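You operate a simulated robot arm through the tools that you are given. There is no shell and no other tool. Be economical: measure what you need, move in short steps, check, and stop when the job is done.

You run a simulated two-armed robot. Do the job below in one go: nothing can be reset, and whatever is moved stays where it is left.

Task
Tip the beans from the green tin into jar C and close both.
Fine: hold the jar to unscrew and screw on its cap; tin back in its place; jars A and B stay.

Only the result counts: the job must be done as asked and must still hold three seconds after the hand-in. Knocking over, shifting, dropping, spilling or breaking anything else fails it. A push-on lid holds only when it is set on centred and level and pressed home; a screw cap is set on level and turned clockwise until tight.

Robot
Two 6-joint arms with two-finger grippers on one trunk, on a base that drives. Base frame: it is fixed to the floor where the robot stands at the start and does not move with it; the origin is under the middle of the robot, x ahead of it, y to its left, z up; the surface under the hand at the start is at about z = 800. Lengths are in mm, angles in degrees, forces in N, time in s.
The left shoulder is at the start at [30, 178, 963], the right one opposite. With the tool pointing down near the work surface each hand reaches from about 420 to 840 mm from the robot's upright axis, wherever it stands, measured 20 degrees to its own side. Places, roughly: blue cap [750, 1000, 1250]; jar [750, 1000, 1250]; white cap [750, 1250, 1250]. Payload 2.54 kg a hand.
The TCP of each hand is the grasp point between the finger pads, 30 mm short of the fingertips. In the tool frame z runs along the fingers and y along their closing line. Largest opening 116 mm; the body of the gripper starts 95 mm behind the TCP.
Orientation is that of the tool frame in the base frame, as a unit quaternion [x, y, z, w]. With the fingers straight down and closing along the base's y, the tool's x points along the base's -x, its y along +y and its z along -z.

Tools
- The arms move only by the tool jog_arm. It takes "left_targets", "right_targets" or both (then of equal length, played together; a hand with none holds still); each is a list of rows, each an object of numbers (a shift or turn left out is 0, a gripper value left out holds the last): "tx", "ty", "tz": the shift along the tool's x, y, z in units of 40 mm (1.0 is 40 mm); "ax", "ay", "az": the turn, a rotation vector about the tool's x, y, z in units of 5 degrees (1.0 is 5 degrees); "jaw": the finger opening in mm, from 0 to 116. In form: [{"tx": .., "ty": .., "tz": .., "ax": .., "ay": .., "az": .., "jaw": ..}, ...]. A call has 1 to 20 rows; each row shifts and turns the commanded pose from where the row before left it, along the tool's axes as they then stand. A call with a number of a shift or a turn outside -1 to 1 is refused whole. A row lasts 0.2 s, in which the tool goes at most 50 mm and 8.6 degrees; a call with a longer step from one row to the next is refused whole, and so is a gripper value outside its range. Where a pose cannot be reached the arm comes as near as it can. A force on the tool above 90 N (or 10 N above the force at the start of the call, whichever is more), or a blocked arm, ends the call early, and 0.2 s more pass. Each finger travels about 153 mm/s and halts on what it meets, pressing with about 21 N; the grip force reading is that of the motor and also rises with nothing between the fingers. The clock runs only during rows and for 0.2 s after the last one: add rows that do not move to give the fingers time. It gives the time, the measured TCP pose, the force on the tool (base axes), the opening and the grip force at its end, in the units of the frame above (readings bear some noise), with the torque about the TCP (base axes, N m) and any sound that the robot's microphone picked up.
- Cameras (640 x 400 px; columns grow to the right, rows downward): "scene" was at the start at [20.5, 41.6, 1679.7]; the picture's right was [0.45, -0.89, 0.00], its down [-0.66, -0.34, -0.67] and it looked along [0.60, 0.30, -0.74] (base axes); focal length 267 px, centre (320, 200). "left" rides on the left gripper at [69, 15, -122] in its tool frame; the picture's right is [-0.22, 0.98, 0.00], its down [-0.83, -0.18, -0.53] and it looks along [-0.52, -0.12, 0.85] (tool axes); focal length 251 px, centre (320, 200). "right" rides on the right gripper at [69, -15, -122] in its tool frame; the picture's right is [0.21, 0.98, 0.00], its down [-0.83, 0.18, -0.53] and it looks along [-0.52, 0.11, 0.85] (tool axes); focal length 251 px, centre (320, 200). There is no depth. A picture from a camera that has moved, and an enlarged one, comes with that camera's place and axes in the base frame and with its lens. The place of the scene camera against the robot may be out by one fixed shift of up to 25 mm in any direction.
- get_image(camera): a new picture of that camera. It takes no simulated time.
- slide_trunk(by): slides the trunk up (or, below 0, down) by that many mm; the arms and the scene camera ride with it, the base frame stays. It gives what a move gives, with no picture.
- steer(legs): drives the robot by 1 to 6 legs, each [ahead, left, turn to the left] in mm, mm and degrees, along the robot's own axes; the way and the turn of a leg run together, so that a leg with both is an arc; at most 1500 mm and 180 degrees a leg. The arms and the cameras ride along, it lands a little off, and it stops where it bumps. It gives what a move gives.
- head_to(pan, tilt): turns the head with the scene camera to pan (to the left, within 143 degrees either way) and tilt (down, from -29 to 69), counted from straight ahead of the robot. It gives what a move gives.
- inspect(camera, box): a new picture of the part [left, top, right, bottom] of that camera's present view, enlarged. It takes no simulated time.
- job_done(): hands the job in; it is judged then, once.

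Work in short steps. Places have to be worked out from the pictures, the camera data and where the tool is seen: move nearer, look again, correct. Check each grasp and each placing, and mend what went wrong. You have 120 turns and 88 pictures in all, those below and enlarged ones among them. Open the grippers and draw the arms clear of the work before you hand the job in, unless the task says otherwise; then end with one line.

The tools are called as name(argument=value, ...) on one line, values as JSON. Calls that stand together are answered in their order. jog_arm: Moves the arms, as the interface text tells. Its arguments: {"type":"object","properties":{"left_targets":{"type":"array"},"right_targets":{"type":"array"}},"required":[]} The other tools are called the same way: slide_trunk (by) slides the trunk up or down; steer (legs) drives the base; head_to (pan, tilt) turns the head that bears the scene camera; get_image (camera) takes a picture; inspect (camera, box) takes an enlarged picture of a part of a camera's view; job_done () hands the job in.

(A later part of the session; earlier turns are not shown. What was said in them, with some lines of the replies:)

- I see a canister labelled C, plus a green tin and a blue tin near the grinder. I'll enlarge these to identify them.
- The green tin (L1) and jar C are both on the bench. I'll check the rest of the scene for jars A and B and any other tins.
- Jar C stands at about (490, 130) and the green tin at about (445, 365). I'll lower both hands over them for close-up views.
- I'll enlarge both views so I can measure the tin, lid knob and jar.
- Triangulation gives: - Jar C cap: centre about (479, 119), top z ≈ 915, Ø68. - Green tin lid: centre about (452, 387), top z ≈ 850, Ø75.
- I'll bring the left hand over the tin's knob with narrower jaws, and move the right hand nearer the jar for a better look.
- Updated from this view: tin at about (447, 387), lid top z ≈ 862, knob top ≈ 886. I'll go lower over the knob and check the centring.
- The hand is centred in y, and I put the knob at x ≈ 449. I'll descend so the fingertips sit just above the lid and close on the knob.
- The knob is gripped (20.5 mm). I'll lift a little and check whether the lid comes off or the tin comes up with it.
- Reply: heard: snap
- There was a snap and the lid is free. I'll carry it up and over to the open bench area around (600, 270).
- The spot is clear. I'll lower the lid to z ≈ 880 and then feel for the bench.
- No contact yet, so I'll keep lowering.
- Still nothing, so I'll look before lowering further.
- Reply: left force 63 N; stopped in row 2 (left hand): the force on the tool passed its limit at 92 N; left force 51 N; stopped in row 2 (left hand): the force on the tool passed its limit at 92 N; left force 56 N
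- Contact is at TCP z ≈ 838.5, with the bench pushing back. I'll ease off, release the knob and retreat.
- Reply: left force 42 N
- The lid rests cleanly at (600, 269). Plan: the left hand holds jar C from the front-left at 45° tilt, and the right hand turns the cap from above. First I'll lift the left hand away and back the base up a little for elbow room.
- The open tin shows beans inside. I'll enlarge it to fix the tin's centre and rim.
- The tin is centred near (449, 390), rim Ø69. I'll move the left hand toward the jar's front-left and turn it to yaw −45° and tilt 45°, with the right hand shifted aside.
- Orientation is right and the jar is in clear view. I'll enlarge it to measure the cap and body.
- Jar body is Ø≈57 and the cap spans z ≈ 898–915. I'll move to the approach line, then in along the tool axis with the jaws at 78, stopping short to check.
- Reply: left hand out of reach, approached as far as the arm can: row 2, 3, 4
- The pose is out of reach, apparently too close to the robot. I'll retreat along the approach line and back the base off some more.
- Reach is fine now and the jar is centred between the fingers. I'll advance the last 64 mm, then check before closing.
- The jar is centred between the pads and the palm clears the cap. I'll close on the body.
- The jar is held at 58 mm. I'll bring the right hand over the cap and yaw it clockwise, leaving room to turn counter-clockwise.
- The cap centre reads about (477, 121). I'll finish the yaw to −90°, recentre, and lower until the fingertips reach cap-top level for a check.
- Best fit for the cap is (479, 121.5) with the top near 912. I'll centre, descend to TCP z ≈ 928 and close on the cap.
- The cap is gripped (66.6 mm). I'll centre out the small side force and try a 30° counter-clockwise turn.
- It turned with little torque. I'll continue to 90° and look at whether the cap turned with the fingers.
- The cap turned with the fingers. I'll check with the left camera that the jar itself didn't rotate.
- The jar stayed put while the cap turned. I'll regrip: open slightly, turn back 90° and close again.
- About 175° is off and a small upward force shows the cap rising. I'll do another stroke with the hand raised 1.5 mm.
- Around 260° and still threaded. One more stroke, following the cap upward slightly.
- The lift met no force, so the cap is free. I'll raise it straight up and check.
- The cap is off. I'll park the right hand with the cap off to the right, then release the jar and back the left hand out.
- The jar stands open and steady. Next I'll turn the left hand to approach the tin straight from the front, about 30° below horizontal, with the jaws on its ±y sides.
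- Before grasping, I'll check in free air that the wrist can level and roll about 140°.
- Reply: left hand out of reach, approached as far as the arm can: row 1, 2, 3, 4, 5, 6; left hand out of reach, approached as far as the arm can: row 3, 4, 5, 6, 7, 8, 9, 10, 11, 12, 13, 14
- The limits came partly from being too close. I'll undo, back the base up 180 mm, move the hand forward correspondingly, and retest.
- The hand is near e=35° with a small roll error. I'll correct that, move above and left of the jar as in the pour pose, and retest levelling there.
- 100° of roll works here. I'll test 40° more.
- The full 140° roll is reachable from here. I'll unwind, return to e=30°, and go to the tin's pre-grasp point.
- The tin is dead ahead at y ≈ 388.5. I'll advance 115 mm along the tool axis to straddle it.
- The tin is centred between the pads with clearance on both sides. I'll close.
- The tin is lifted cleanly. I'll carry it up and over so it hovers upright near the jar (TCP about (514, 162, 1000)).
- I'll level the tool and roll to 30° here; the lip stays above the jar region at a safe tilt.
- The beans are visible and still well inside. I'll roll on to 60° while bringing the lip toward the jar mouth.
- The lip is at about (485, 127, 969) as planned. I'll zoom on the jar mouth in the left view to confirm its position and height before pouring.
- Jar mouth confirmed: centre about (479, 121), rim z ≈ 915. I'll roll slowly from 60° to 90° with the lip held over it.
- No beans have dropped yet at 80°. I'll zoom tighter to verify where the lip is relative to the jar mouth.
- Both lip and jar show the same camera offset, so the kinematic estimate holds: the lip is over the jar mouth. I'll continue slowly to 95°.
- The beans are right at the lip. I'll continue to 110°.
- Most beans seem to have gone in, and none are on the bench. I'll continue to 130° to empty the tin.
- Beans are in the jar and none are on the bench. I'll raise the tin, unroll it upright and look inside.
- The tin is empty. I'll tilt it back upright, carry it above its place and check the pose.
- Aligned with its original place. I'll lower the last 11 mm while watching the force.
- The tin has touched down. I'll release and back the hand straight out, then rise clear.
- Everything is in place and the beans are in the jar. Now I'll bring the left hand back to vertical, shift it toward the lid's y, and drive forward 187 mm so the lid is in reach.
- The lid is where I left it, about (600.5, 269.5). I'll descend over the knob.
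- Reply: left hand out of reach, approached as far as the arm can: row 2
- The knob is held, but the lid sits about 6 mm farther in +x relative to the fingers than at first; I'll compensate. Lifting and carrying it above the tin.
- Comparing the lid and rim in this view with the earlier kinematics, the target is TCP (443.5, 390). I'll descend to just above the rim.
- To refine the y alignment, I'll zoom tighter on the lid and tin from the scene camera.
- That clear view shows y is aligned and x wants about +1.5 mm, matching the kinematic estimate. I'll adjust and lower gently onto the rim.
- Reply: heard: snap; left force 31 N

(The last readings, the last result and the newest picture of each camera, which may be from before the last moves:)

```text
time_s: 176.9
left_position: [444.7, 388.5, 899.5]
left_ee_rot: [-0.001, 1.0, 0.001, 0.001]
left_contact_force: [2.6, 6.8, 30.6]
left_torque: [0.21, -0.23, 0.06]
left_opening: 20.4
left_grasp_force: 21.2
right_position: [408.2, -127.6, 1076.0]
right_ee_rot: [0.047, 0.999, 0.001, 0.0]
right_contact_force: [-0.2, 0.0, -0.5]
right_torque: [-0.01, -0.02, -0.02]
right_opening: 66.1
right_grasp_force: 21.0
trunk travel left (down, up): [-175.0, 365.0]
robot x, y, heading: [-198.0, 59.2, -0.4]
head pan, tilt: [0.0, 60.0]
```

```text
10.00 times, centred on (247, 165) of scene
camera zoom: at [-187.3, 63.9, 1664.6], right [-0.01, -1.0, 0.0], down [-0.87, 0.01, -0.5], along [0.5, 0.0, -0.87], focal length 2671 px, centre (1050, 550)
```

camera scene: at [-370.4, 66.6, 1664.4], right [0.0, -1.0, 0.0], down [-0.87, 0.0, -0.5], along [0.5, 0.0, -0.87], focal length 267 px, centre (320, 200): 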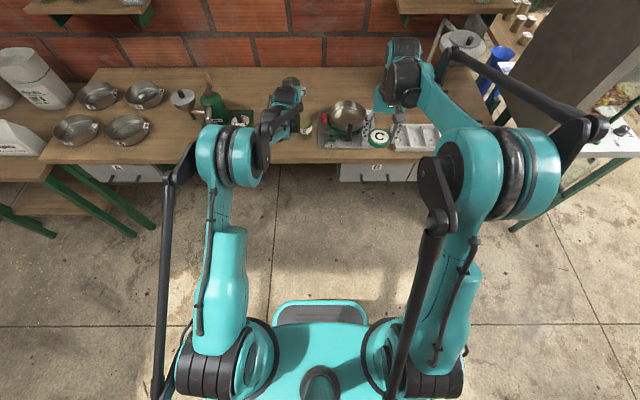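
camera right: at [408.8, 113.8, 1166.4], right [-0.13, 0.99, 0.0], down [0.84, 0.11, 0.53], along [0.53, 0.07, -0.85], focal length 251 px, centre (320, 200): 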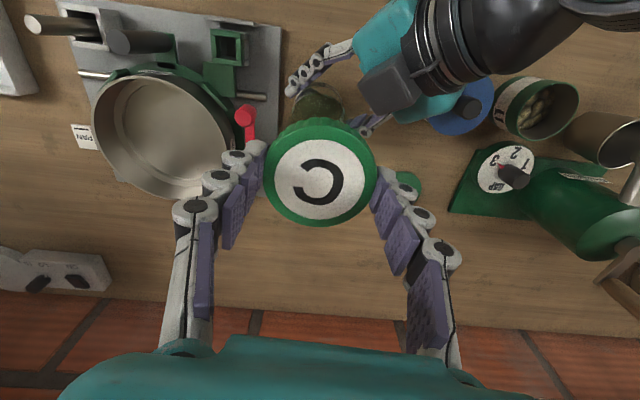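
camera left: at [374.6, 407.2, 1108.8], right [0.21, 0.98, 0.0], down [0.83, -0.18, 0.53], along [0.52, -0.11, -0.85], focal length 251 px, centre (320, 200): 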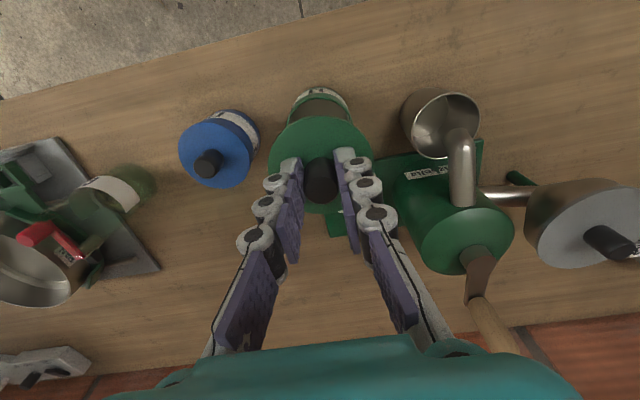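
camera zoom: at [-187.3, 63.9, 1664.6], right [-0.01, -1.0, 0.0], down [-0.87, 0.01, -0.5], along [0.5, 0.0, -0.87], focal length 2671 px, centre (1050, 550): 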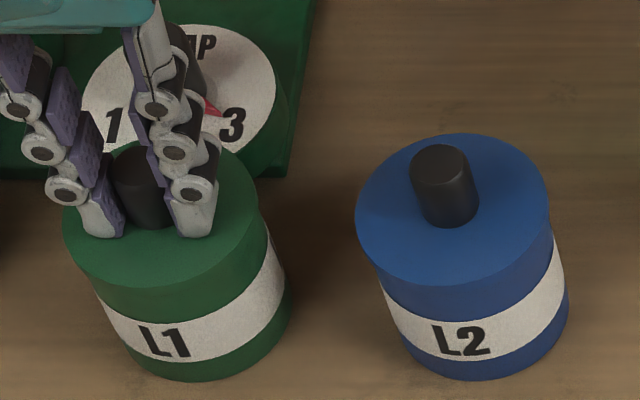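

There was a snap and the lid is seated level, pressed with about 30 N. I'll unload, release and rise.

jog_arm(left_targets=[{"tz": -0.06}, {}, {"jaw": 34}, {"jaw": 56}, {}, {"tz": -0.7}, {"tz": -0.9}, {"tz": -0.9}, {"tz": -0.9}, {"tz": -0.9}, {}])

inspect(camera="left", box=[160, 40, 480, 240])

```text
time_s: 179.3
left_position: [445.7, 388.2, 1071.3]
left_ee_rot: [0.0, 1.0, 0.0, 0.0]
left_contact_force: [-0.4, -0.4, -0.5]
left_torque: [0.05, -0.02, 0.02]
left_opening: 56.1
left_grasp_force: 0.1
right_position: [409.4, -127.3, 1072.4]
right_ee_rot: [0.047, 0.999, 0.0, 0.001]
right_contact_force: [-0.6, -0.3, -0.4]
right_torque: [-0.02, 0.0, 0.01]
right_opening: 66.1
right_grasp_force: 20.7
trunk travel left (down, up): [-175.0, 365.0]
robot x, y, heading: [-199.6, 57.9, -0.4]
head pan, tilt: [0.0, 60.0]
```

```text
2.00 times, centred on (320, 140) of left
camera zoom: at [378.9, 403.3, 1193.1], right [0.21, 0.98, 0.0], down [0.83, -0.18, 0.53], along [0.52, -0.11, -0.85], focal length 503 px, centre (320, 320)
```

zoom: 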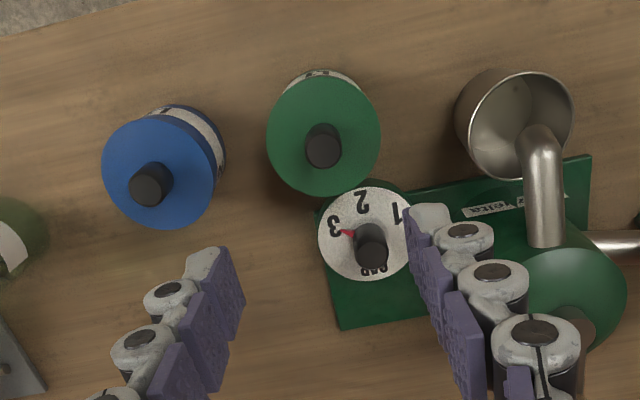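

The tin is closed. Now I'll return the left hand to its jar-holding approach (yaw −45°, tilt 45°).

jog_arm(left_targets=[{"tx": 0.11, "ty": -0.726, "tz": 0.257, "jaw": 80}, {"tx": 0.11, "ty": -0.726, "tz": 0.257}, {"tx": 0.11, "ty": -0.726, "tz": 0.257}, {"tx": 0.11, "ty": -0.726, "tz": 0.257}, {"tx": 0.11, "ty": -0.726, "tz": 0.257}, {"tx": 0.11, "ty": -0.726, "tz": 0.257}, {"tx": 0.11, "ty": -0.726, "tz": 0.257}, {"az": 1}, {"az": 1}, {"az": 1}, {"az": 1}, {"az": 1}, {"az": 1}, {"az": 1}, {"az": 1}, {"az": 1}, {}])

jog_arm(left_targets=[{"ay": -1}, {"ay": -1}, {"ay": -1}, {"ay": -1}, {"ay": -1}, {"ay": -1}, {"ay": -1}, {"ay": -1}, {"ay": -1}, {}])

```text
time_s: 182.9
left_position: [415.6, 187.7, 1000.0]
left_ee_rot: [0.382, 0.924, 0.0, 0.0]
left_contact_force: [0.3, -0.4, -0.1]
left_torque: [-0.03, -0.02, 0.02]
left_opening: 79.9
left_grasp_force: 0.1
right_position: [409.0, -127.3, 1073.2]
right_ee_rot: [0.046, 0.999, 0.0, 0.001]
right_contact_force: [-0.4, -0.9, -1.0]
right_torque: [0.0, -0.02, 0.01]
right_opening: 66.3
right_grasp_force: 21.2
trunk travel left (down, up): [-175.0, 365.0]
robot x, y, heading: [-199.4, 58.5, -0.1]
head pan, tilt: [0.0, 60.0]
```

```text
time_s: 185.1
left_position: [414.7, 187.2, 999.8]
left_ee_rot: [0.353, 0.853, -0.146, 0.355]
left_contact_force: [-0.4, 0.6, 0.2]
left_torque: [-0.01, -0.02, 0.02]
left_opening: 80.1
left_grasp_force: 0.0
right_position: [409.1, -126.9, 1073.5]
right_ee_rot: [0.047, 0.999, 0.0, 0.0]
right_contact_force: [0.7, 0.3, 0.8]
right_torque: [0.03, 0.0, -0.03]
right_opening: 66.0
right_grasp_force: 20.8
trunk travel left (down, up): [-175.0, 365.0]
robot x, y, heading: [-200.9, 57.0, -0.6]
head pan, tilt: [0.0, 60.0]
```

jog_arm(left_targets=[{"tx": 0.545, "ty": -0.044, "tz": 0.57}, {"tx": 0.545, "tz": 0.57}, {"tz": 0.8}, {"tz": 0.8}, {}])

get_image(camera="left")

```text
time_s: 186.3
left_position: [448.0, 152.7, 891.7]
left_ee_rot: [0.354, 0.854, -0.146, 0.353]
left_contact_force: [-0.3, -0.2, 0.8]
left_torque: [-0.03, 0.0, 0.02]
left_opening: 80.3
left_grasp_force: 0.1
right_position: [408.9, -126.9, 1074.4]
right_ee_rot: [0.047, 0.999, 0.0, 0.0]
right_contact_force: [-0.2, 0.1, -0.2]
right_torque: [-0.01, -0.01, 0.01]
right_opening: 66.6
right_grasp_force: 21.0
trunk travel left (down, up): [-175.0, 365.0]
robot x, y, heading: [-201.7, 56.0, -0.5]
head pan, tilt: [0.0, 60.0]
```

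```text
12 pictures are left
camera left: at [364.9, 260.0, 929.6], right [0.8, 0.58, 0.15], down [0.02, -0.27, 0.96], along [0.6, -0.76, -0.23], focal length 251 px, centre (320, 200)
```

left: 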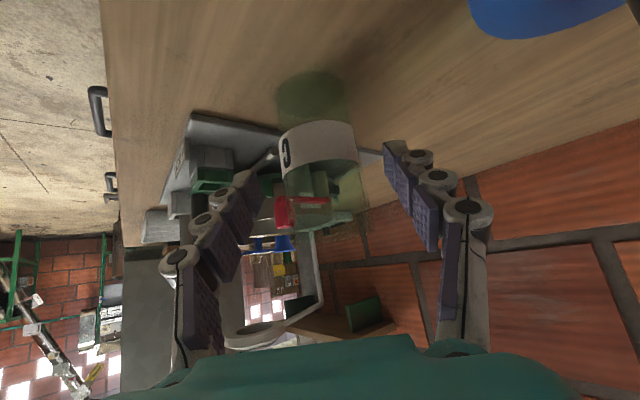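

Aligned as before. I'll advance the last 55 mm and close on the jar.

jog_arm(left_targets=[{"tz": 0.46, "ty": -0.02, "tx": 0.026}, {"tz": 0.46}, {"tz": 0.46}, {}, {"jaw": 66}, {"jaw": 60}, {"jaw": 52}, {"jaw": 40}, {}, {}])

```text
time_s: 188.5
left_position: [474.8, 127.2, 851.8]
left_ee_rot: [0.353, 0.853, -0.146, 0.354]
left_contact_force: [-0.5, -0.7, 0.4]
left_torque: [-0.02, 0.0, -0.01]
left_opening: 58.4
left_grasp_force: 21.1
right_position: [409.1, -127.6, 1072.9]
right_ee_rot: [0.047, 0.999, 0.0, 0.0]
right_contact_force: [0.2, 0.0, -0.2]
right_torque: [0.0, 0.0, 0.0]
right_opening: 66.5
right_grasp_force: 21.1
trunk travel left (down, up): [-175.0, 365.0]
robot x, y, heading: [-199.0, 57.7, -0.5]
head pan, tilt: [0.0, 60.0]
```

The jar is held. I'll bring the cap back over it along the reverse path.

jog_arm(right_targets=[{"tx": -0.143, "ty": 0.795, "tz": 0.0875}, {"tx": -0.143, "ty": 0.795, "tz": 0.0875}, {"tx": -0.143, "ty": 0.795, "tz": 0.0875}, {"tx": -0.143, "ty": 0.795, "tz": 0.0875}, {"tx": -0.143, "ty": 0.795, "tz": 0.0875}, {"tx": -0.143, "ty": 0.795, "tz": 0.0875}, {"tx": -0.143, "ty": 0.795, "tz": 0.0875}, {"tx": -0.143, "ty": 0.795, "tz": 0.0875}, {}])

inspect(camera="right", box=[180, 60, 460, 240])

```text
time_s: 190.5
left_position: [473.5, 126.4, 850.7]
left_ee_rot: [0.352, 0.854, -0.146, 0.354]
left_contact_force: [0.0, -0.9, 0.0]
left_torque: [-0.06, 0.04, 0.0]
left_opening: 57.8
left_grasp_force: 21.0
right_position: [480.3, 122.2, 1046.7]
right_ee_rot: [0.046, 0.999, 0.001, 0.0]
right_contact_force: [0.5, 0.2, -0.5]
right_torque: [0.0, 0.0, 0.03]
right_opening: 66.4
right_grasp_force: 20.9
trunk travel left (down, up): [-175.0, 365.0]
robot x, y, heading: [-201.0, 58.0, -0.3]
head pan, tilt: [0.0, 60.0]
```

```text
2.22 times, centred on (320, 150) of right
camera zoom: at [409.5, 113.2, 1168.4], right [-0.12, 0.99, 0.0], down [0.84, 0.1, 0.53], along [0.53, 0.07, -0.85], focal length 559 px, centre (320, 311)
```

zoom: 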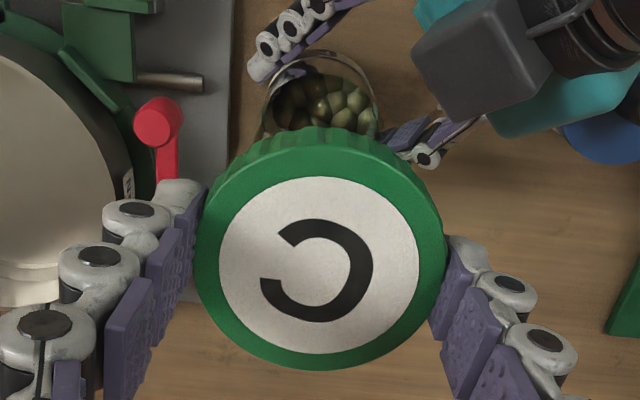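

The jar mouth and cap line up, with the beans visible inside. I'll lower the cap to just above the thread start.

jog_arm(right_targets=[{"tx": 0.03, "ty": -0.01, "tz": 0.9}, {"tz": 0.9}, {"tz": 0.8}, {"tz": 0.13}, {}])

jog_arm(right_targets=[{"tz": 0.08}, {}])

```text
time_s: 191.7
left_position: [474.1, 126.9, 851.0]
left_ee_rot: [0.353, 0.854, -0.146, 0.354]
left_contact_force: [1.1, -1.8, -0.2]
left_torque: [0.11, 0.07, -0.02]
left_opening: 58.0
left_grasp_force: 20.7
right_position: [480.3, 119.7, 934.6]
right_ee_rot: [0.047, 0.999, 0.0, 0.0]
right_contact_force: [-1.1, 0.7, -0.5]
right_torque: [-0.02, 0.04, -0.02]
right_opening: 66.5
right_grasp_force: 20.8
trunk travel left (down, up): [-175.0, 365.0]
robot x, y, heading: [-200.8, 59.9, -0.4]
head pan, tilt: [0.0, 60.0]
```

```text
time_s: 192.3
left_position: [475.2, 127.1, 851.6]
left_ee_rot: [0.354, 0.853, -0.146, 0.354]
left_contact_force: [0.5, -1.1, 0.8]
left_torque: [-0.05, 0.04, -0.01]
left_opening: 58.0
left_grasp_force: 20.2
right_position: [478.5, 119.9, 931.5]
right_ee_rot: [0.047, 0.999, -0.001, -0.001]
right_contact_force: [0.3, -0.4, 0.3]
right_torque: [0.02, 0.0, -0.04]
right_opening: 66.2
right_grasp_force: 21.0
trunk travel left (down, up): [-175.0, 365.0]
robot x, y, heading: [-205.1, 54.4, -0.6]
head pan, tilt: [0.0, 60.0]
```

jog_arm(right_targets=[{"tz": 0.04, "ty": 0.02}, {}])

jog_arm(right_targets=[{"tz": 0.04}, {}])

```text
time_s: 192.9
left_position: [474.1, 127.4, 851.1]
left_ee_rot: [0.354, 0.853, -0.147, 0.354]
left_contact_force: [0.2, -1.1, 0.8]
left_torque: [-0.07, 0.08, 0.0]
left_opening: 58.0
left_grasp_force: 20.9
right_position: [478.5, 121.1, 929.9]
right_ee_rot: [0.047, 0.999, -0.001, 0.001]
right_contact_force: [0.6, 0.6, -1.3]
right_torque: [0.0, -0.01, 0.0]
right_opening: 66.3
right_grasp_force: 21.5
trunk travel left (down, up): [-175.0, 365.0]
robot x, y, heading: [-202.2, 61.4, -0.1]
head pan, tilt: [0.0, 60.0]
```

```text
time_s: 193.5
left_position: [474.1, 126.6, 851.3]
left_ee_rot: [0.353, 0.854, -0.145, 0.354]
left_contact_force: [0.8, 2.8, 0.0]
left_torque: [-0.16, -0.11, 0.04]
left_opening: 57.9
left_grasp_force: 20.8
right_position: [479.7, 121.7, 930.2]
right_ee_rot: [0.047, 0.999, 0.0, -0.001]
right_contact_force: [0.3, -4.4, 4.3]
right_torque: [-0.36, 0.03, -0.02]
right_opening: 66.1
right_grasp_force: 20.7
trunk travel left (down, up): [-175.0, 365.0]
robot x, y, heading: [-200.0, 60.0, -0.7]
head pan, tilt: [0.0, 60.0]
```

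Contact is light. I'll turn clockwise 85°, following the thread down slightly.

jog_arm(right_targets=[{"ty": -0.015, "tz": 0.02}, {"az": 1, "tz": 0.002}, {"az": 1, "tz": 0.002}, {"az": 1, "tz": 0.002}, {"az": 1, "tz": 0.002}, {"az": 1, "tz": 0.002}, {"az": 1, "tz": 0.002}, {"az": 1, "tz": 0.002}, {"az": 1, "tz": 0.002}, {"az": 1, "tz": 0.002}, {"az": 1, "tz": 0.002}, {"az": 1, "tz": 0.002}, {"az": 1, "tz": 0.002}, {"az": 1, "tz": 0.002}, {"az": 1, "tz": 0.002}, {"az": 1, "tz": 0.002}, {"az": 1, "tz": 0.002}, {"az": 1, "tz": 0.002}, {}])

get_image(camera="left")

```text
time_s: 197.5
left_position: [473.7, 126.6, 851.4]
left_ee_rot: [0.354, 0.853, -0.147, 0.353]
left_contact_force: [-14.3, -12.2, -4.4]
left_torque: [0.2, -0.52, -0.04]
left_opening: 58.0
left_grasp_force: 20.8
right_position: [477.4, 122.6, 927.4]
right_ee_rot: [0.71, 0.704, 0.001, 0.001]
right_contact_force: [15.3, 9.2, 18.3]
right_torque: [0.13, -0.56, 0.0]
right_opening: 66.2
right_grasp_force: 20.9
trunk travel left (down, up): [-175.0, 365.0]
robot x, y, heading: [-199.4, 58.0, -0.4]
head pan, tilt: [0.0, 60.0]
```

```text
10 pictures are left
camera left: at [390.2, 232.5, 889.6], right [0.8, 0.58, 0.15], down [0.02, -0.27, 0.96], along [0.6, -0.76, -0.23], focal length 251 px, centre (320, 200)
```

left: 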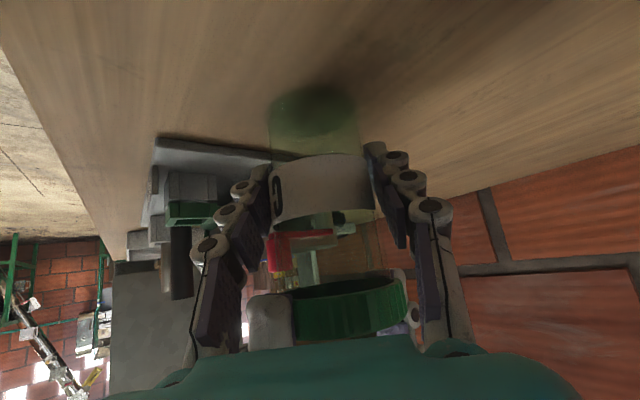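

It's threading, with some side load. I'll regrip: open, turn back, and read the unloaded position.

jog_arm(right_targets=[{"jaw": 78}, {}, {"az": -1}, {"az": -1}, {"az": -1}, {"az": -1}, {"az": -1}, {"az": -1}, {"az": -1}, {"az": -1}, {"az": -1}, {"az": -1}, {"az": -1}, {"az": -1}, {"az": -1}, {"az": -1}, {"az": -1}, {"az": -1}, {"az": -1}, {}])

inspect(camera="right", box=[180, 60, 460, 240])

```text
time_s: 201.7
left_position: [474.0, 126.9, 851.8]
left_ee_rot: [0.354, 0.853, -0.147, 0.353]
left_contact_force: [0.6, 0.7, 4.6]
left_torque: [-0.1, 0.07, 0.03]
left_opening: 58.2
left_grasp_force: 20.9
right_position: [476.8, 122.7, 928.5]
right_ee_rot: [0.047, 0.999, 0.0, -0.001]
right_contact_force: [0.0, -0.7, 0.1]
right_torque: [0.01, -0.03, -0.01]
right_opening: 77.8
right_grasp_force: 0.1
trunk travel left (down, up): [-175.0, 365.0]
robot x, y, heading: [-200.9, 58.7, -0.4]
head pan, tilt: [0.0, 60.0]
```

```text
2.22 times, centred on (320, 150) of right
camera zoom: at [406.7, 113.6, 1048.5], right [-0.12, 0.99, 0.0], down [0.84, 0.1, 0.53], along [0.53, 0.07, -0.85], focal length 559 px, centre (320, 311)
```

zoom: 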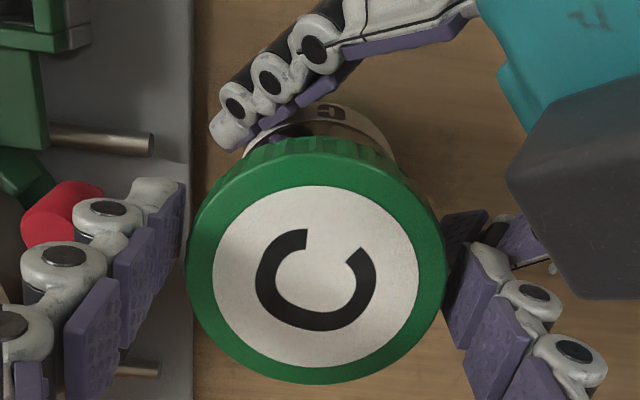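

The cap has turned and sits level on the thread. Next clockwise stroke, with the hand nudged 1 mm in +x.

jog_arm(right_targets=[{"tx": -0.025, "jaw": 55}, {}, {}, {"az": 1, "tz": 0.002}, {"az": 1, "tz": 0.002}, {"az": 1, "tz": 0.002}, {"az": 1, "tz": 0.002}, {"az": 1, "tz": 0.002}, {"az": 1, "tz": 0.002}, {"az": 1, "tz": 0.002}, {"az": 1, "tz": 0.002}, {"az": 1, "tz": 0.002}, {"az": 1, "tz": 0.002}, {"az": 1, "tz": 0.002}, {"az": 1, "tz": 0.002}, {"az": 1, "tz": 0.002}, {"az": 1, "tz": 0.002}, {"az": 1, "tz": 0.002}, {"az": 1, "tz": 0.002}, {"az": 1, "tz": 0.002}])

jog_arm(right_targets=[{"jaw": 78}, {}, {"az": -1}, {"az": -1}, {"az": -1}, {"az": -1}, {"az": -1}, {"az": -1}, {"az": -1}, {"az": -1}, {"az": -1}, {"az": -1}, {"az": -1}, {"az": -1}, {"az": -1}, {"az": -1}, {"az": -1}, {"az": -1}, {"az": -1}, {}])

jog_arm(right_targets=[{"jaw": 55}, {}, {}, {"az": 1, "tz": 0.002}, {"az": 1, "tz": 0.002}, {"az": 1, "tz": 0.002}, {"az": 1, "tz": 0.002}, {"az": 1, "tz": 0.002}, {"az": 1, "tz": 0.002}, {"az": 1, "tz": 0.002}, {"az": 1, "tz": 0.002}, {"az": 1, "tz": 0.002}, {"az": 1, "tz": 0.002}, {"az": 1, "tz": 0.002}, {"az": 1, "tz": 0.002}, {"az": 1, "tz": 0.002}, {"az": 1, "tz": 0.002}, {"az": 1, "tz": 0.002}, {"az": 1, "tz": 0.002}, {"az": 1, "tz": 0.002}])

inspect(camera="left", box=[220, 60, 460, 360])

```text
time_s: 205.9
left_position: [473.5, 126.8, 851.1]
left_ee_rot: [0.354, 0.853, -0.147, 0.353]
left_contact_force: [-17.1, -12.4, 0.5]
left_torque: [0.25, -0.69, -0.15]
left_opening: 58.1
left_grasp_force: 21.5
right_position: [478.4, 121.2, 925.6]
right_ee_rot: [0.709, 0.705, 0.001, 0.001]
right_contact_force: [18.5, 11.0, 5.4]
right_torque: [0.44, -0.75, 0.08]
right_opening: 66.6
right_grasp_force: 21.6
trunk travel left (down, up): [-175.0, 365.0]
robot x, y, heading: [-202.3, 59.1, -0.3]
head pan, tilt: [0.0, 60.0]
```

```text
time_s: 210.1
left_position: [473.1, 127.1, 850.0]
left_ee_rot: [0.354, 0.853, -0.147, 0.354]
left_contact_force: [-0.2, 0.4, -0.4]
left_torque: [0.04, 0.0, 0.01]
left_opening: 57.6
left_grasp_force: 21.2
right_position: [477.0, 121.7, 925.3]
right_ee_rot: [0.046, 0.999, 0.0, 0.0]
right_contact_force: [-0.1, 0.8, -0.1]
right_torque: [-0.01, 0.02, 0.06]
right_opening: 78.3
right_grasp_force: 0.1
trunk travel left (down, up): [-175.0, 365.0]
robot x, y, heading: [-201.1, 57.8, -0.4]
head pan, tilt: [0.0, 60.0]
```

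```text
time_s: 214.3
left_position: [473.8, 126.5, 850.4]
left_ee_rot: [0.354, 0.854, -0.146, 0.352]
left_contact_force: [-13.7, -10.7, -2.4]
left_torque: [0.45, -0.78, -0.12]
left_opening: 57.5
left_grasp_force: 21.1
right_position: [477.9, 122.0, 924.3]
right_ee_rot: [0.71, 0.705, 0.001, 0.0]
right_contact_force: [15.3, 10.9, 5.5]
right_torque: [0.34, -0.34, 0.05]
right_opening: 65.9
right_grasp_force: 21.2
trunk travel left (down, up): [-175.0, 365.0]
robot x, y, heading: [-200.3, 58.5, -0.4]
head pan, tilt: [0.0, 60.0]
```

```text
1.33 times, centred on (340, 210) of left
camera zoom: at [390.5, 232.8, 889.2], right [0.8, 0.58, 0.15], down [0.02, -0.27, 0.96], along [0.6, -0.77, -0.23], focal length 335 px, centre (293, 187)
```

zoom: 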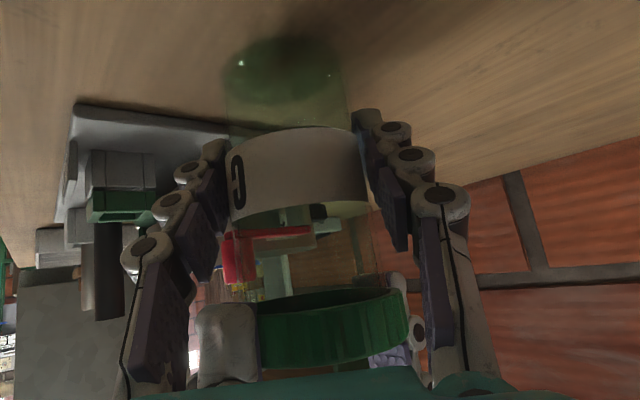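

255° done with no tightening torque yet. I'll continue with another stroke, this time without forcing it down.

jog_arm(right_targets=[{"jaw": 78}, {}, {"az": -1}, {"az": -1}, {"az": -1}, {"az": -1}, {"az": -1}, {"az": -1}, {"az": -1}, {"az": -1}, {"az": -1}, {"az": -1}, {"az": -1}, {"az": -1}, {"az": -1}, {"az": -1}, {"az": -1}, {"az": -1}, {"az": -1}, {}])

inspect(camera="right", box=[180, 60, 460, 240])

jog_arm(right_targets=[{"tx": -0.02, "tz": -0.02, "jaw": 55}, {}, {}, {"az": 1}, {"az": 1}, {"az": 1}, {"az": 1}, {"az": 1}, {"az": 1}, {"az": 1}, {"az": 1}, {"az": 1}])

jog_arm(right_targets=[{"az": 1}, {"az": 1}, {"az": 1}, {"az": 1}, {"az": 1}, {"az": 1}, {"az": 1}, {"az": 1}])

```text
time_s: 218.5
left_position: [475.5, 127.1, 851.3]
left_ee_rot: [0.354, 0.853, -0.147, 0.354]
left_contact_force: [0.9, 0.3, 0.7]
left_torque: [0.04, 0.02, 0.0]
left_opening: 57.7
left_grasp_force: 21.0
right_position: [481.0, 120.0, 923.7]
right_ee_rot: [0.046, 0.999, 0.0, 0.0]
right_contact_force: [0.3, -0.1, 0.3]
right_torque: [-0.01, 0.02, -0.01]
right_opening: 77.8
right_grasp_force: 0.0
trunk travel left (down, up): [-175.0, 365.0]
robot x, y, heading: [-202.1, 58.8, -0.4]
head pan, tilt: [0.0, 60.0]
```

```text
2.22 times, centred on (320, 150) of right
camera zoom: at [409.4, 113.0, 1045.5], right [-0.12, 0.99, 0.0], down [0.84, 0.1, 0.53], along [0.53, 0.07, -0.85], focal length 559 px, centre (320, 311)
```

zoom: 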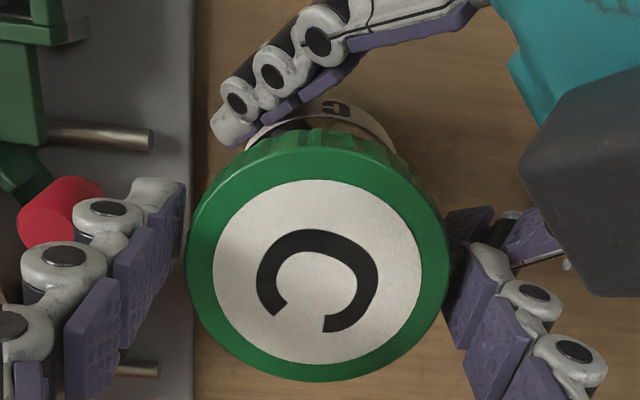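

```text
time_s: 221.1
left_position: [473.6, 127.2, 851.3]
left_ee_rot: [0.353, 0.854, -0.146, 0.353]
left_contact_force: [5.4, 0.2, 0.5]
left_torque: [-0.05, 0.04, -0.63]
left_opening: 58.2
left_grasp_force: 21.1
right_position: [479.3, 121.9, 924.4]
right_ee_rot: [0.427, 0.904, 0.0, -0.001]
right_contact_force: [-3.7, 0.5, 3.1]
right_torque: [-0.04, 0.19, 0.7]
right_opening: 66.2
right_grasp_force: 20.5
trunk travel left (down, up): [-175.0, 365.0]
robot x, y, heading: [-198.7, 60.2, -0.4]
head pan, tilt: [0.0, 60.0]
```

```text
time_s: 222.9
left_position: [474.7, 126.8, 851.4]
left_ee_rot: [0.353, 0.854, -0.146, 0.353]
left_contact_force: [25.2, 14.6, -8.9]
left_torque: [-0.6, 0.91, -0.59]
left_opening: 58.1
left_grasp_force: 21.1
right_position: [477.6, 121.9, 926.2]
right_ee_rot: [0.709, 0.705, -0.002, 0.0]
right_contact_force: [-26.0, -13.4, 11.9]
right_torque: [-0.08, 0.84, 0.74]
right_opening: 75.2
right_grasp_force: 15.0
trunk travel left (down, up): [-175.0, 365.0]
robot x, y, heading: [-204.4, 58.9, -0.3]
head pan, tilt: [0.0, 60.0]
```

Torque rose to 0.7 N·m and the fingers slipped, so the cap is tight. I'll open the right hand, lift it off and check.

jog_arm(right_targets=[{"jaw": 90}, {"jaw": 100}, {}, {"tz": -0.5}, {"tz": -0.8}, {"tz": -0.9}, {"tz": -0.9}, {}])

get_image(camera="right")

```text
time_s: 224.7
left_position: [474.7, 127.8, 850.5]
left_ee_rot: [0.354, 0.854, -0.146, 0.353]
left_contact_force: [-0.4, -0.1, -1.3]
left_torque: [-0.03, -0.03, 0.04]
left_opening: 56.6
left_grasp_force: 21.4
right_position: [479.8, 121.5, 1048.4]
right_ee_rot: [0.71, 0.704, 0.0, 0.0]
right_contact_force: [-0.5, -0.4, 0.1]
right_torque: [0.02, 0.01, 0.0]
right_opening: 100.0
right_grasp_force: 0.0
trunk travel left (down, up): [-175.0, 365.0]
robot x, y, heading: [-201.7, 57.1, -0.5]
head pan, tilt: [0.0, 60.0]
```

```text
6 pictures are left
camera right: at [465.5, 191.0, 1169.1], right [0.98, 0.21, 0.0], down [0.18, -0.83, 0.53], along [0.11, -0.52, -0.85], focal length 251 px, centre (320, 200)
```

right: 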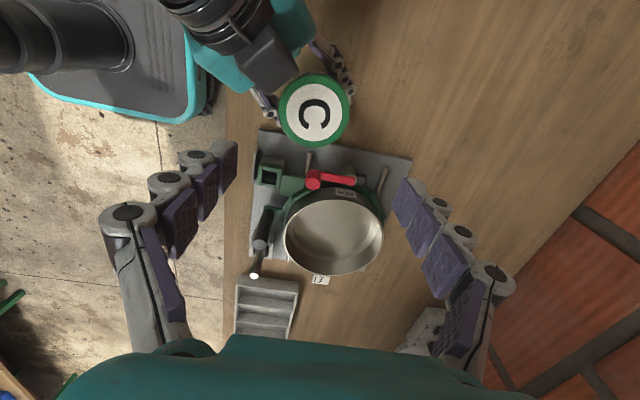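

The cap is on and level. The left jaws read slightly narrower, so I'll check the jar in the left view before releasing it.

get_image(camera="left")

```text
5 pictures are left
camera left: at [391.1, 233.2, 889.0], right [0.8, 0.58, 0.15], down [0.02, -0.27, 0.96], along [0.6, -0.76, -0.23], focal length 251 px, centre (320, 200)
```

left: 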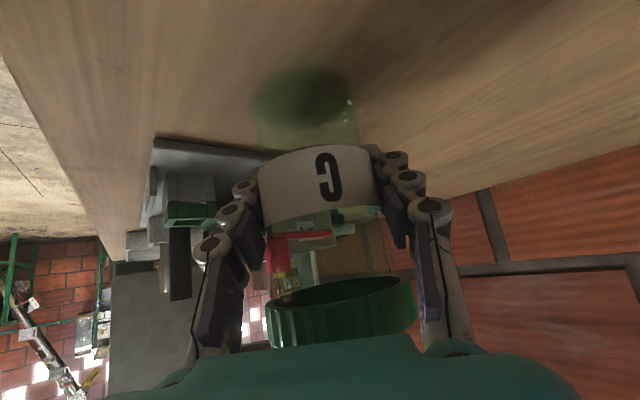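

The jar turned about 50° in the left grip once the torque peaked and crept back a few mm, but it stands. I'll zoom on the cap letter to compare the cap-to-label angle with the original tight state.

inspect(camera="right", box=[250, 50, 390, 170])

```text
3.33 times, centred on (320, 110) of right
camera zoom: at [465.5, 191.0, 1169.1], right [0.98, 0.21, 0.0], down [0.18, -0.83, 0.53], along [0.11, -0.52, -0.85], focal length 838 px, centre (320, 500)
```

zoom: 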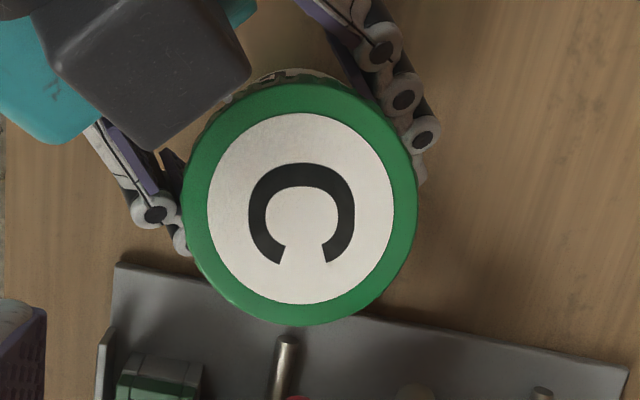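

The cap seems to have stopped only about 12° into the last stroke. To be sure that was real tightness, I'll regrip on the cap's present centre (about (471, 131)) at a clear yaw and test the torque over a short turn.

jog_arm(right_targets=[{"az": -1, "jaw": 90}, {"az": -1}, {"az": -1}, {"az": -1}, {"az": -1}, {"az": -1}, {"az": -1}, {"az": -1}, {"az": -1}, {"az": -1}, {"az": -1}, {"tx": 0.316, "ty": 0.069}, {"tz": 0.9}, {"tz": 0.9}, {"tz": 0.7}, {}])

get_image(camera="right")

```text
time_s: 228.1
left_position: [474.4, 126.5, 851.5]
left_ee_rot: [0.353, 0.854, -0.147, 0.354]
left_contact_force: [0.6, 0.0, -2.0]
left_torque: [0.0, 0.01, -0.02]
left_opening: 56.8
left_grasp_force: 20.9
right_position: [470.7, 130.8, 947.4]
right_ee_rot: [0.304, 0.953, 0.0, 0.0]
right_contact_force: [-0.4, 0.6, 0.5]
right_torque: [0.0, -0.02, 0.01]
right_opening: 89.8
right_grasp_force: 0.0
trunk travel left (down, up): [-175.0, 365.0]
robot x, y, heading: [-204.4, 60.8, -0.2]
head pan, tilt: [0.0, 60.0]
```

```text
3 pictures are left
camera right: at [407.1, 159.0, 1070.5], right [0.39, 0.92, 0.0], down [0.78, -0.33, 0.53], along [0.49, -0.21, -0.85], focal length 251 px, centre (320, 200)
```

right: 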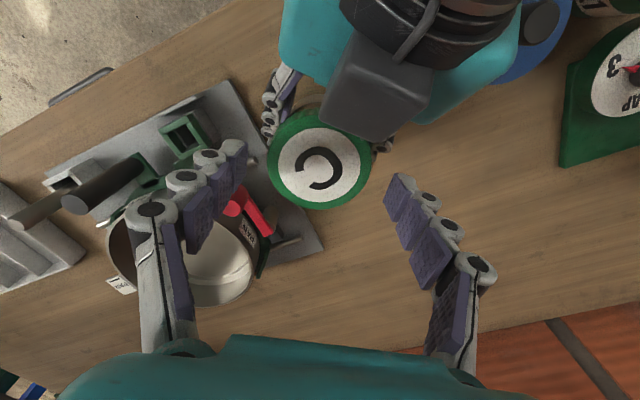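

Centred over the cap. I'll descend, grip and turn 15° clockwise while reading the torque.

jog_arm(right_targets=[{"tz": 0.27}, {"tz": 0.26}, {}, {"jaw": 74}, {"jaw": 55}, {}, {}])

jog_arm(right_targets=[{"az": 1}, {}])

jog_arm(right_targets=[{"az": 1}, {}])

```text
time_s: 229.7
left_position: [474.1, 127.3, 850.7]
left_ee_rot: [0.353, 0.854, -0.145, 0.354]
left_contact_force: [3.0, 1.2, -5.1]
left_torque: [-0.07, 0.12, -0.03]
left_opening: 56.6
left_grasp_force: 21.0
right_position: [471.3, 131.4, 927.9]
right_ee_rot: [0.304, 0.953, 0.0, 0.0]
right_contact_force: [-2.6, -1.0, 2.2]
right_torque: [-0.03, 0.02, -0.01]
right_opening: 67.0
right_grasp_force: 21.6
trunk travel left (down, up): [-175.0, 365.0]
robot x, y, heading: [-202.0, 59.7, -0.3]
head pan, tilt: [0.0, 60.0]
```

```text
time_s: 230.3
left_position: [475.0, 126.4, 851.5]
left_ee_rot: [0.354, 0.853, -0.147, 0.354]
left_contact_force: [6.1, -1.6, -2.5]
left_torque: [0.13, 0.29, -0.75]
left_opening: 56.6
left_grasp_force: 21.2
right_position: [469.0, 132.0, 928.0]
right_ee_rot: [0.346, 0.938, -0.001, 0.0]
right_contact_force: [-6.6, 1.0, 0.0]
right_torque: [0.0, 0.21, 0.69]
right_opening: 67.2
right_grasp_force: 21.1
trunk travel left (down, up): [-175.0, 365.0]
robot x, y, heading: [-201.6, 60.9, -0.5]
head pan, tilt: [0.0, 60.0]
```

```text
time_s: 230.9
left_position: [474.8, 127.7, 852.2]
left_ee_rot: [0.353, 0.854, -0.146, 0.354]
left_contact_force: [2.3, -0.2, 0.5]
left_torque: [0.02, 0.07, -0.66]
left_opening: 57.3
left_grasp_force: 20.6
right_position: [470.6, 131.9, 928.0]
right_ee_rot: [0.386, 0.923, 0.0, 0.001]
right_contact_force: [-2.1, 0.3, -0.8]
right_torque: [0.02, -0.02, 0.66]
right_opening: 67.0
right_grasp_force: 20.9
trunk travel left (down, up): [-175.0, 365.0]
robot x, y, heading: [-201.8, 58.6, -0.5]
head pan, tilt: [0.0, 60.0]
```

Torque jumps to 0.69 N·m within 5°, so the cap is tight. With the right hand steadying the cap, I'll open and withdraw the left hand first.

jog_arm(left_targets=[{"jaw": 62}, {"jaw": 78}, {}, {"tz": -0.4}, {"tz": -0.8}, {"tz": -0.9}, {"tz": -0.9}, {}])

get_image(camera="left")

```text
time_s: 232.7
left_position: [415.9, 186.1, 934.9]
left_ee_rot: [0.352, 0.854, -0.146, 0.354]
left_contact_force: [0.2, -0.6, 0.4]
left_torque: [0.04, 0.0, 0.03]
left_opening: 77.9
left_grasp_force: 0.1
right_position: [470.2, 133.2, 927.0]
right_ee_rot: [0.385, 0.923, 0.0, 0.0]
right_contact_force: [-0.5, -0.7, -1.0]
right_torque: [-0.05, 0.03, 0.02]
right_opening: 67.1
right_grasp_force: 20.9
trunk travel left (down, up): [-175.0, 365.0]
robot x, y, heading: [-197.4, 61.5, -0.3]
head pan, tilt: [0.0, 60.0]
```

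```text
2 pictures are left
camera left: at [332.2, 292.1, 973.3], right [0.8, 0.58, 0.15], down [0.02, -0.27, 0.96], along [0.6, -0.76, -0.23], focal length 251 px, centre (320, 200)
```

left: 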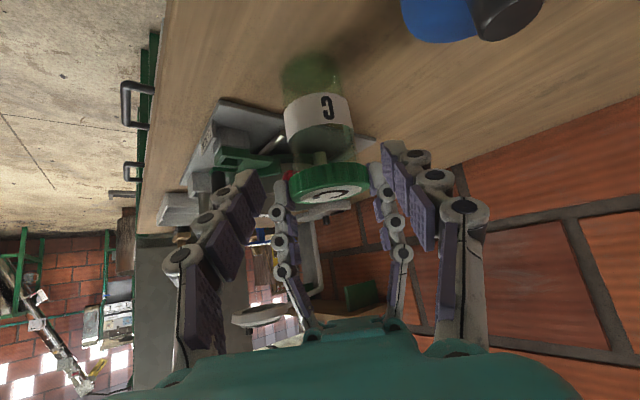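

The right hand is steadying the jar. I'll lower a hair until the bench takes the load, then release gently and rise.

jog_arm(right_targets=[{"tz": 0.03}, {}])

```text
time_s: 233.3
left_position: [415.0, 185.9, 935.9]
left_ee_rot: [0.353, 0.854, -0.147, 0.353]
left_contact_force: [-0.2, 0.1, -0.6]
left_torque: [0.04, -0.01, -0.02]
left_opening: 78.0
left_grasp_force: 0.1
right_position: [469.1, 132.5, 928.1]
right_ee_rot: [0.385, 0.923, 0.0, 0.0]
right_contact_force: [-0.1, 2.6, 9.1]
right_torque: [0.09, -0.21, 0.04]
right_opening: 67.3
right_grasp_force: 21.3
trunk travel left (down, up): [-175.0, 365.0]
robot x, y, heading: [-206.2, 59.6, -0.3]
head pan, tilt: [0.0, 60.0]
```

The bench is now carrying the jar. I'll open the right hand, rise, and back both arms away.

jog_arm(right_targets=[{"jaw": 72}, {"jaw": 84}, {"jaw": 96}, {}, {"tz": -0.5}, {"tz": -0.8}, {"tz": -0.9}, {"tz": -0.9}, {"tz": -0.9}, {}])

jog_arm(left_targets=[{"tx": -0.7, "tz": -0.7}, {"tx": -0.7, "tz": -0.7}, {"tx": -0.7, "tz": -0.7}, {"tx": -0.7, "tz": -0.7}, {}])

steer(legs=[[-250, 0, 0]])

get_image(camera="scene")

```text
time_s: 235.5
left_position: [415.1, 186.0, 934.8]
left_ee_rot: [0.352, 0.854, -0.146, 0.354]
left_contact_force: [-1.2, -0.5, 0.1]
left_torque: [-0.01, 0.05, -0.03]
left_opening: 78.1
left_grasp_force: 0.1
right_position: [472.1, 129.7, 1086.7]
right_ee_rot: [0.385, 0.923, 0.0, 0.0]
right_contact_force: [0.4, 0.3, 0.2]
right_torque: [0.01, -0.04, 0.0]
right_opening: 96.1
right_grasp_force: 0.0
trunk travel left (down, up): [-175.0, 365.0]
robot x, y, heading: [-203.0, 59.2, -0.4]
head pan, tilt: [0.0, 60.0]
```

```text
time_s: 236.7
left_position: [415.9, 185.3, 1093.7]
left_ee_rot: [0.353, 0.854, -0.146, 0.353]
left_contact_force: [0.3, -0.1, -0.2]
left_torque: [0.0, 0.0, -0.02]
left_opening: 77.7
left_grasp_force: 0.0
right_position: [471.4, 132.2, 1086.7]
right_ee_rot: [0.386, 0.922, 0.001, 0.0]
right_contact_force: [0.0, -0.2, 0.9]
right_torque: [0.01, 0.0, -0.03]
right_opening: 95.9
right_grasp_force: 0.2
trunk travel left (down, up): [-175.0, 365.0]
robot x, y, heading: [-199.3, 58.0, -0.4]
head pan, tilt: [0.0, 60.0]
```

```text
time_s: 238.6
left_position: [157.5, 183.6, 1092.9]
left_ee_rot: [0.355, 0.853, -0.146, 0.353]
left_contact_force: [0.4, 0.2, -0.2]
left_torque: [0.03, -0.04, 0.02]
left_opening: 77.8
left_grasp_force: 0.0
right_position: [212.0, 129.7, 1086.9]
right_ee_rot: [0.388, 0.922, 0.0, -0.001]
right_contact_force: [-0.4, 0.0, 0.7]
right_torque: [-0.01, -0.08, 0.0]
right_opening: 96.0
right_grasp_force: 0.1
trunk travel left (down, up): [-175.0, 365.0]
robot x, y, heading: [-456.6, 60.2, -0.9]
head pan, tilt: [0.0, 60.0]
```

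```text
1 pictures are left
camera scene: at [-442.4, 66.9, 1664.4], right [-0.01, -1.0, 0.0], down [-0.87, 0.01, -0.5], along [0.5, -0.01, -0.87], focal length 267 px, centre (320, 200)
```

scene: 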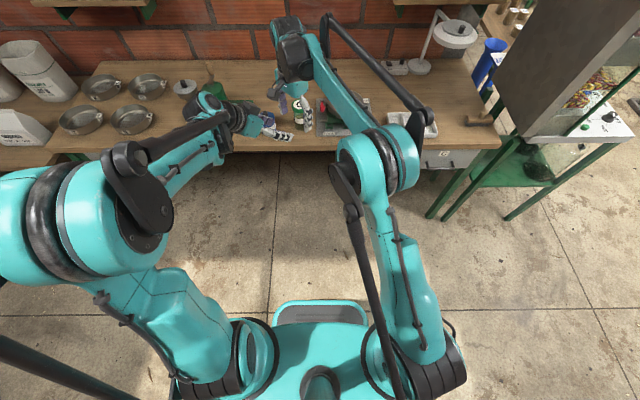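

Both hands are empty and clear of the bench. I'll use the last picture as a close check on the tin and jar.

inspect(camera="scene", box=[200, 70, 360, 170])

```text
4.00 times, centred on (280, 120) of scene
camera zoom: at [-442.4, 66.9, 1664.4], right [-0.01, -1.0, 0.0], down [-0.87, 0.01, -0.5], along [0.5, -0.01, -0.87], focal length 1068 px, centre (480, 520)
```

zoom: 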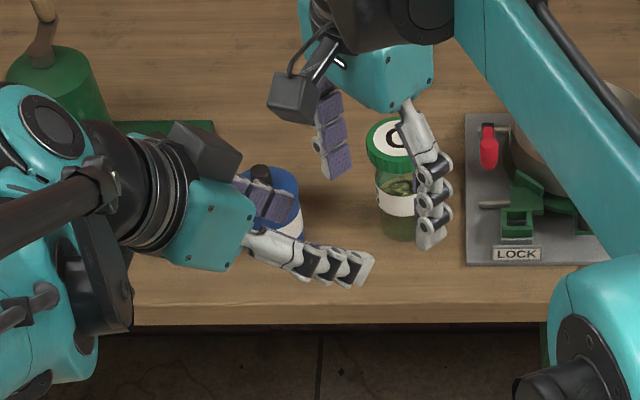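

The capped jar stands upright with the beans inside. The arm hides the tin in this last view, but its lid snapped on and looked level earlier. I'm handing the job in.

job_done()

```text
The job is handed in.
```

The beans are in jar C with its cap screwed on tight, and the green tin is back in its place with its lid snapped on; I saw no spills. Jar C now stands about 13 mm from where it started, because it slipped in the grip as the cap tightened.
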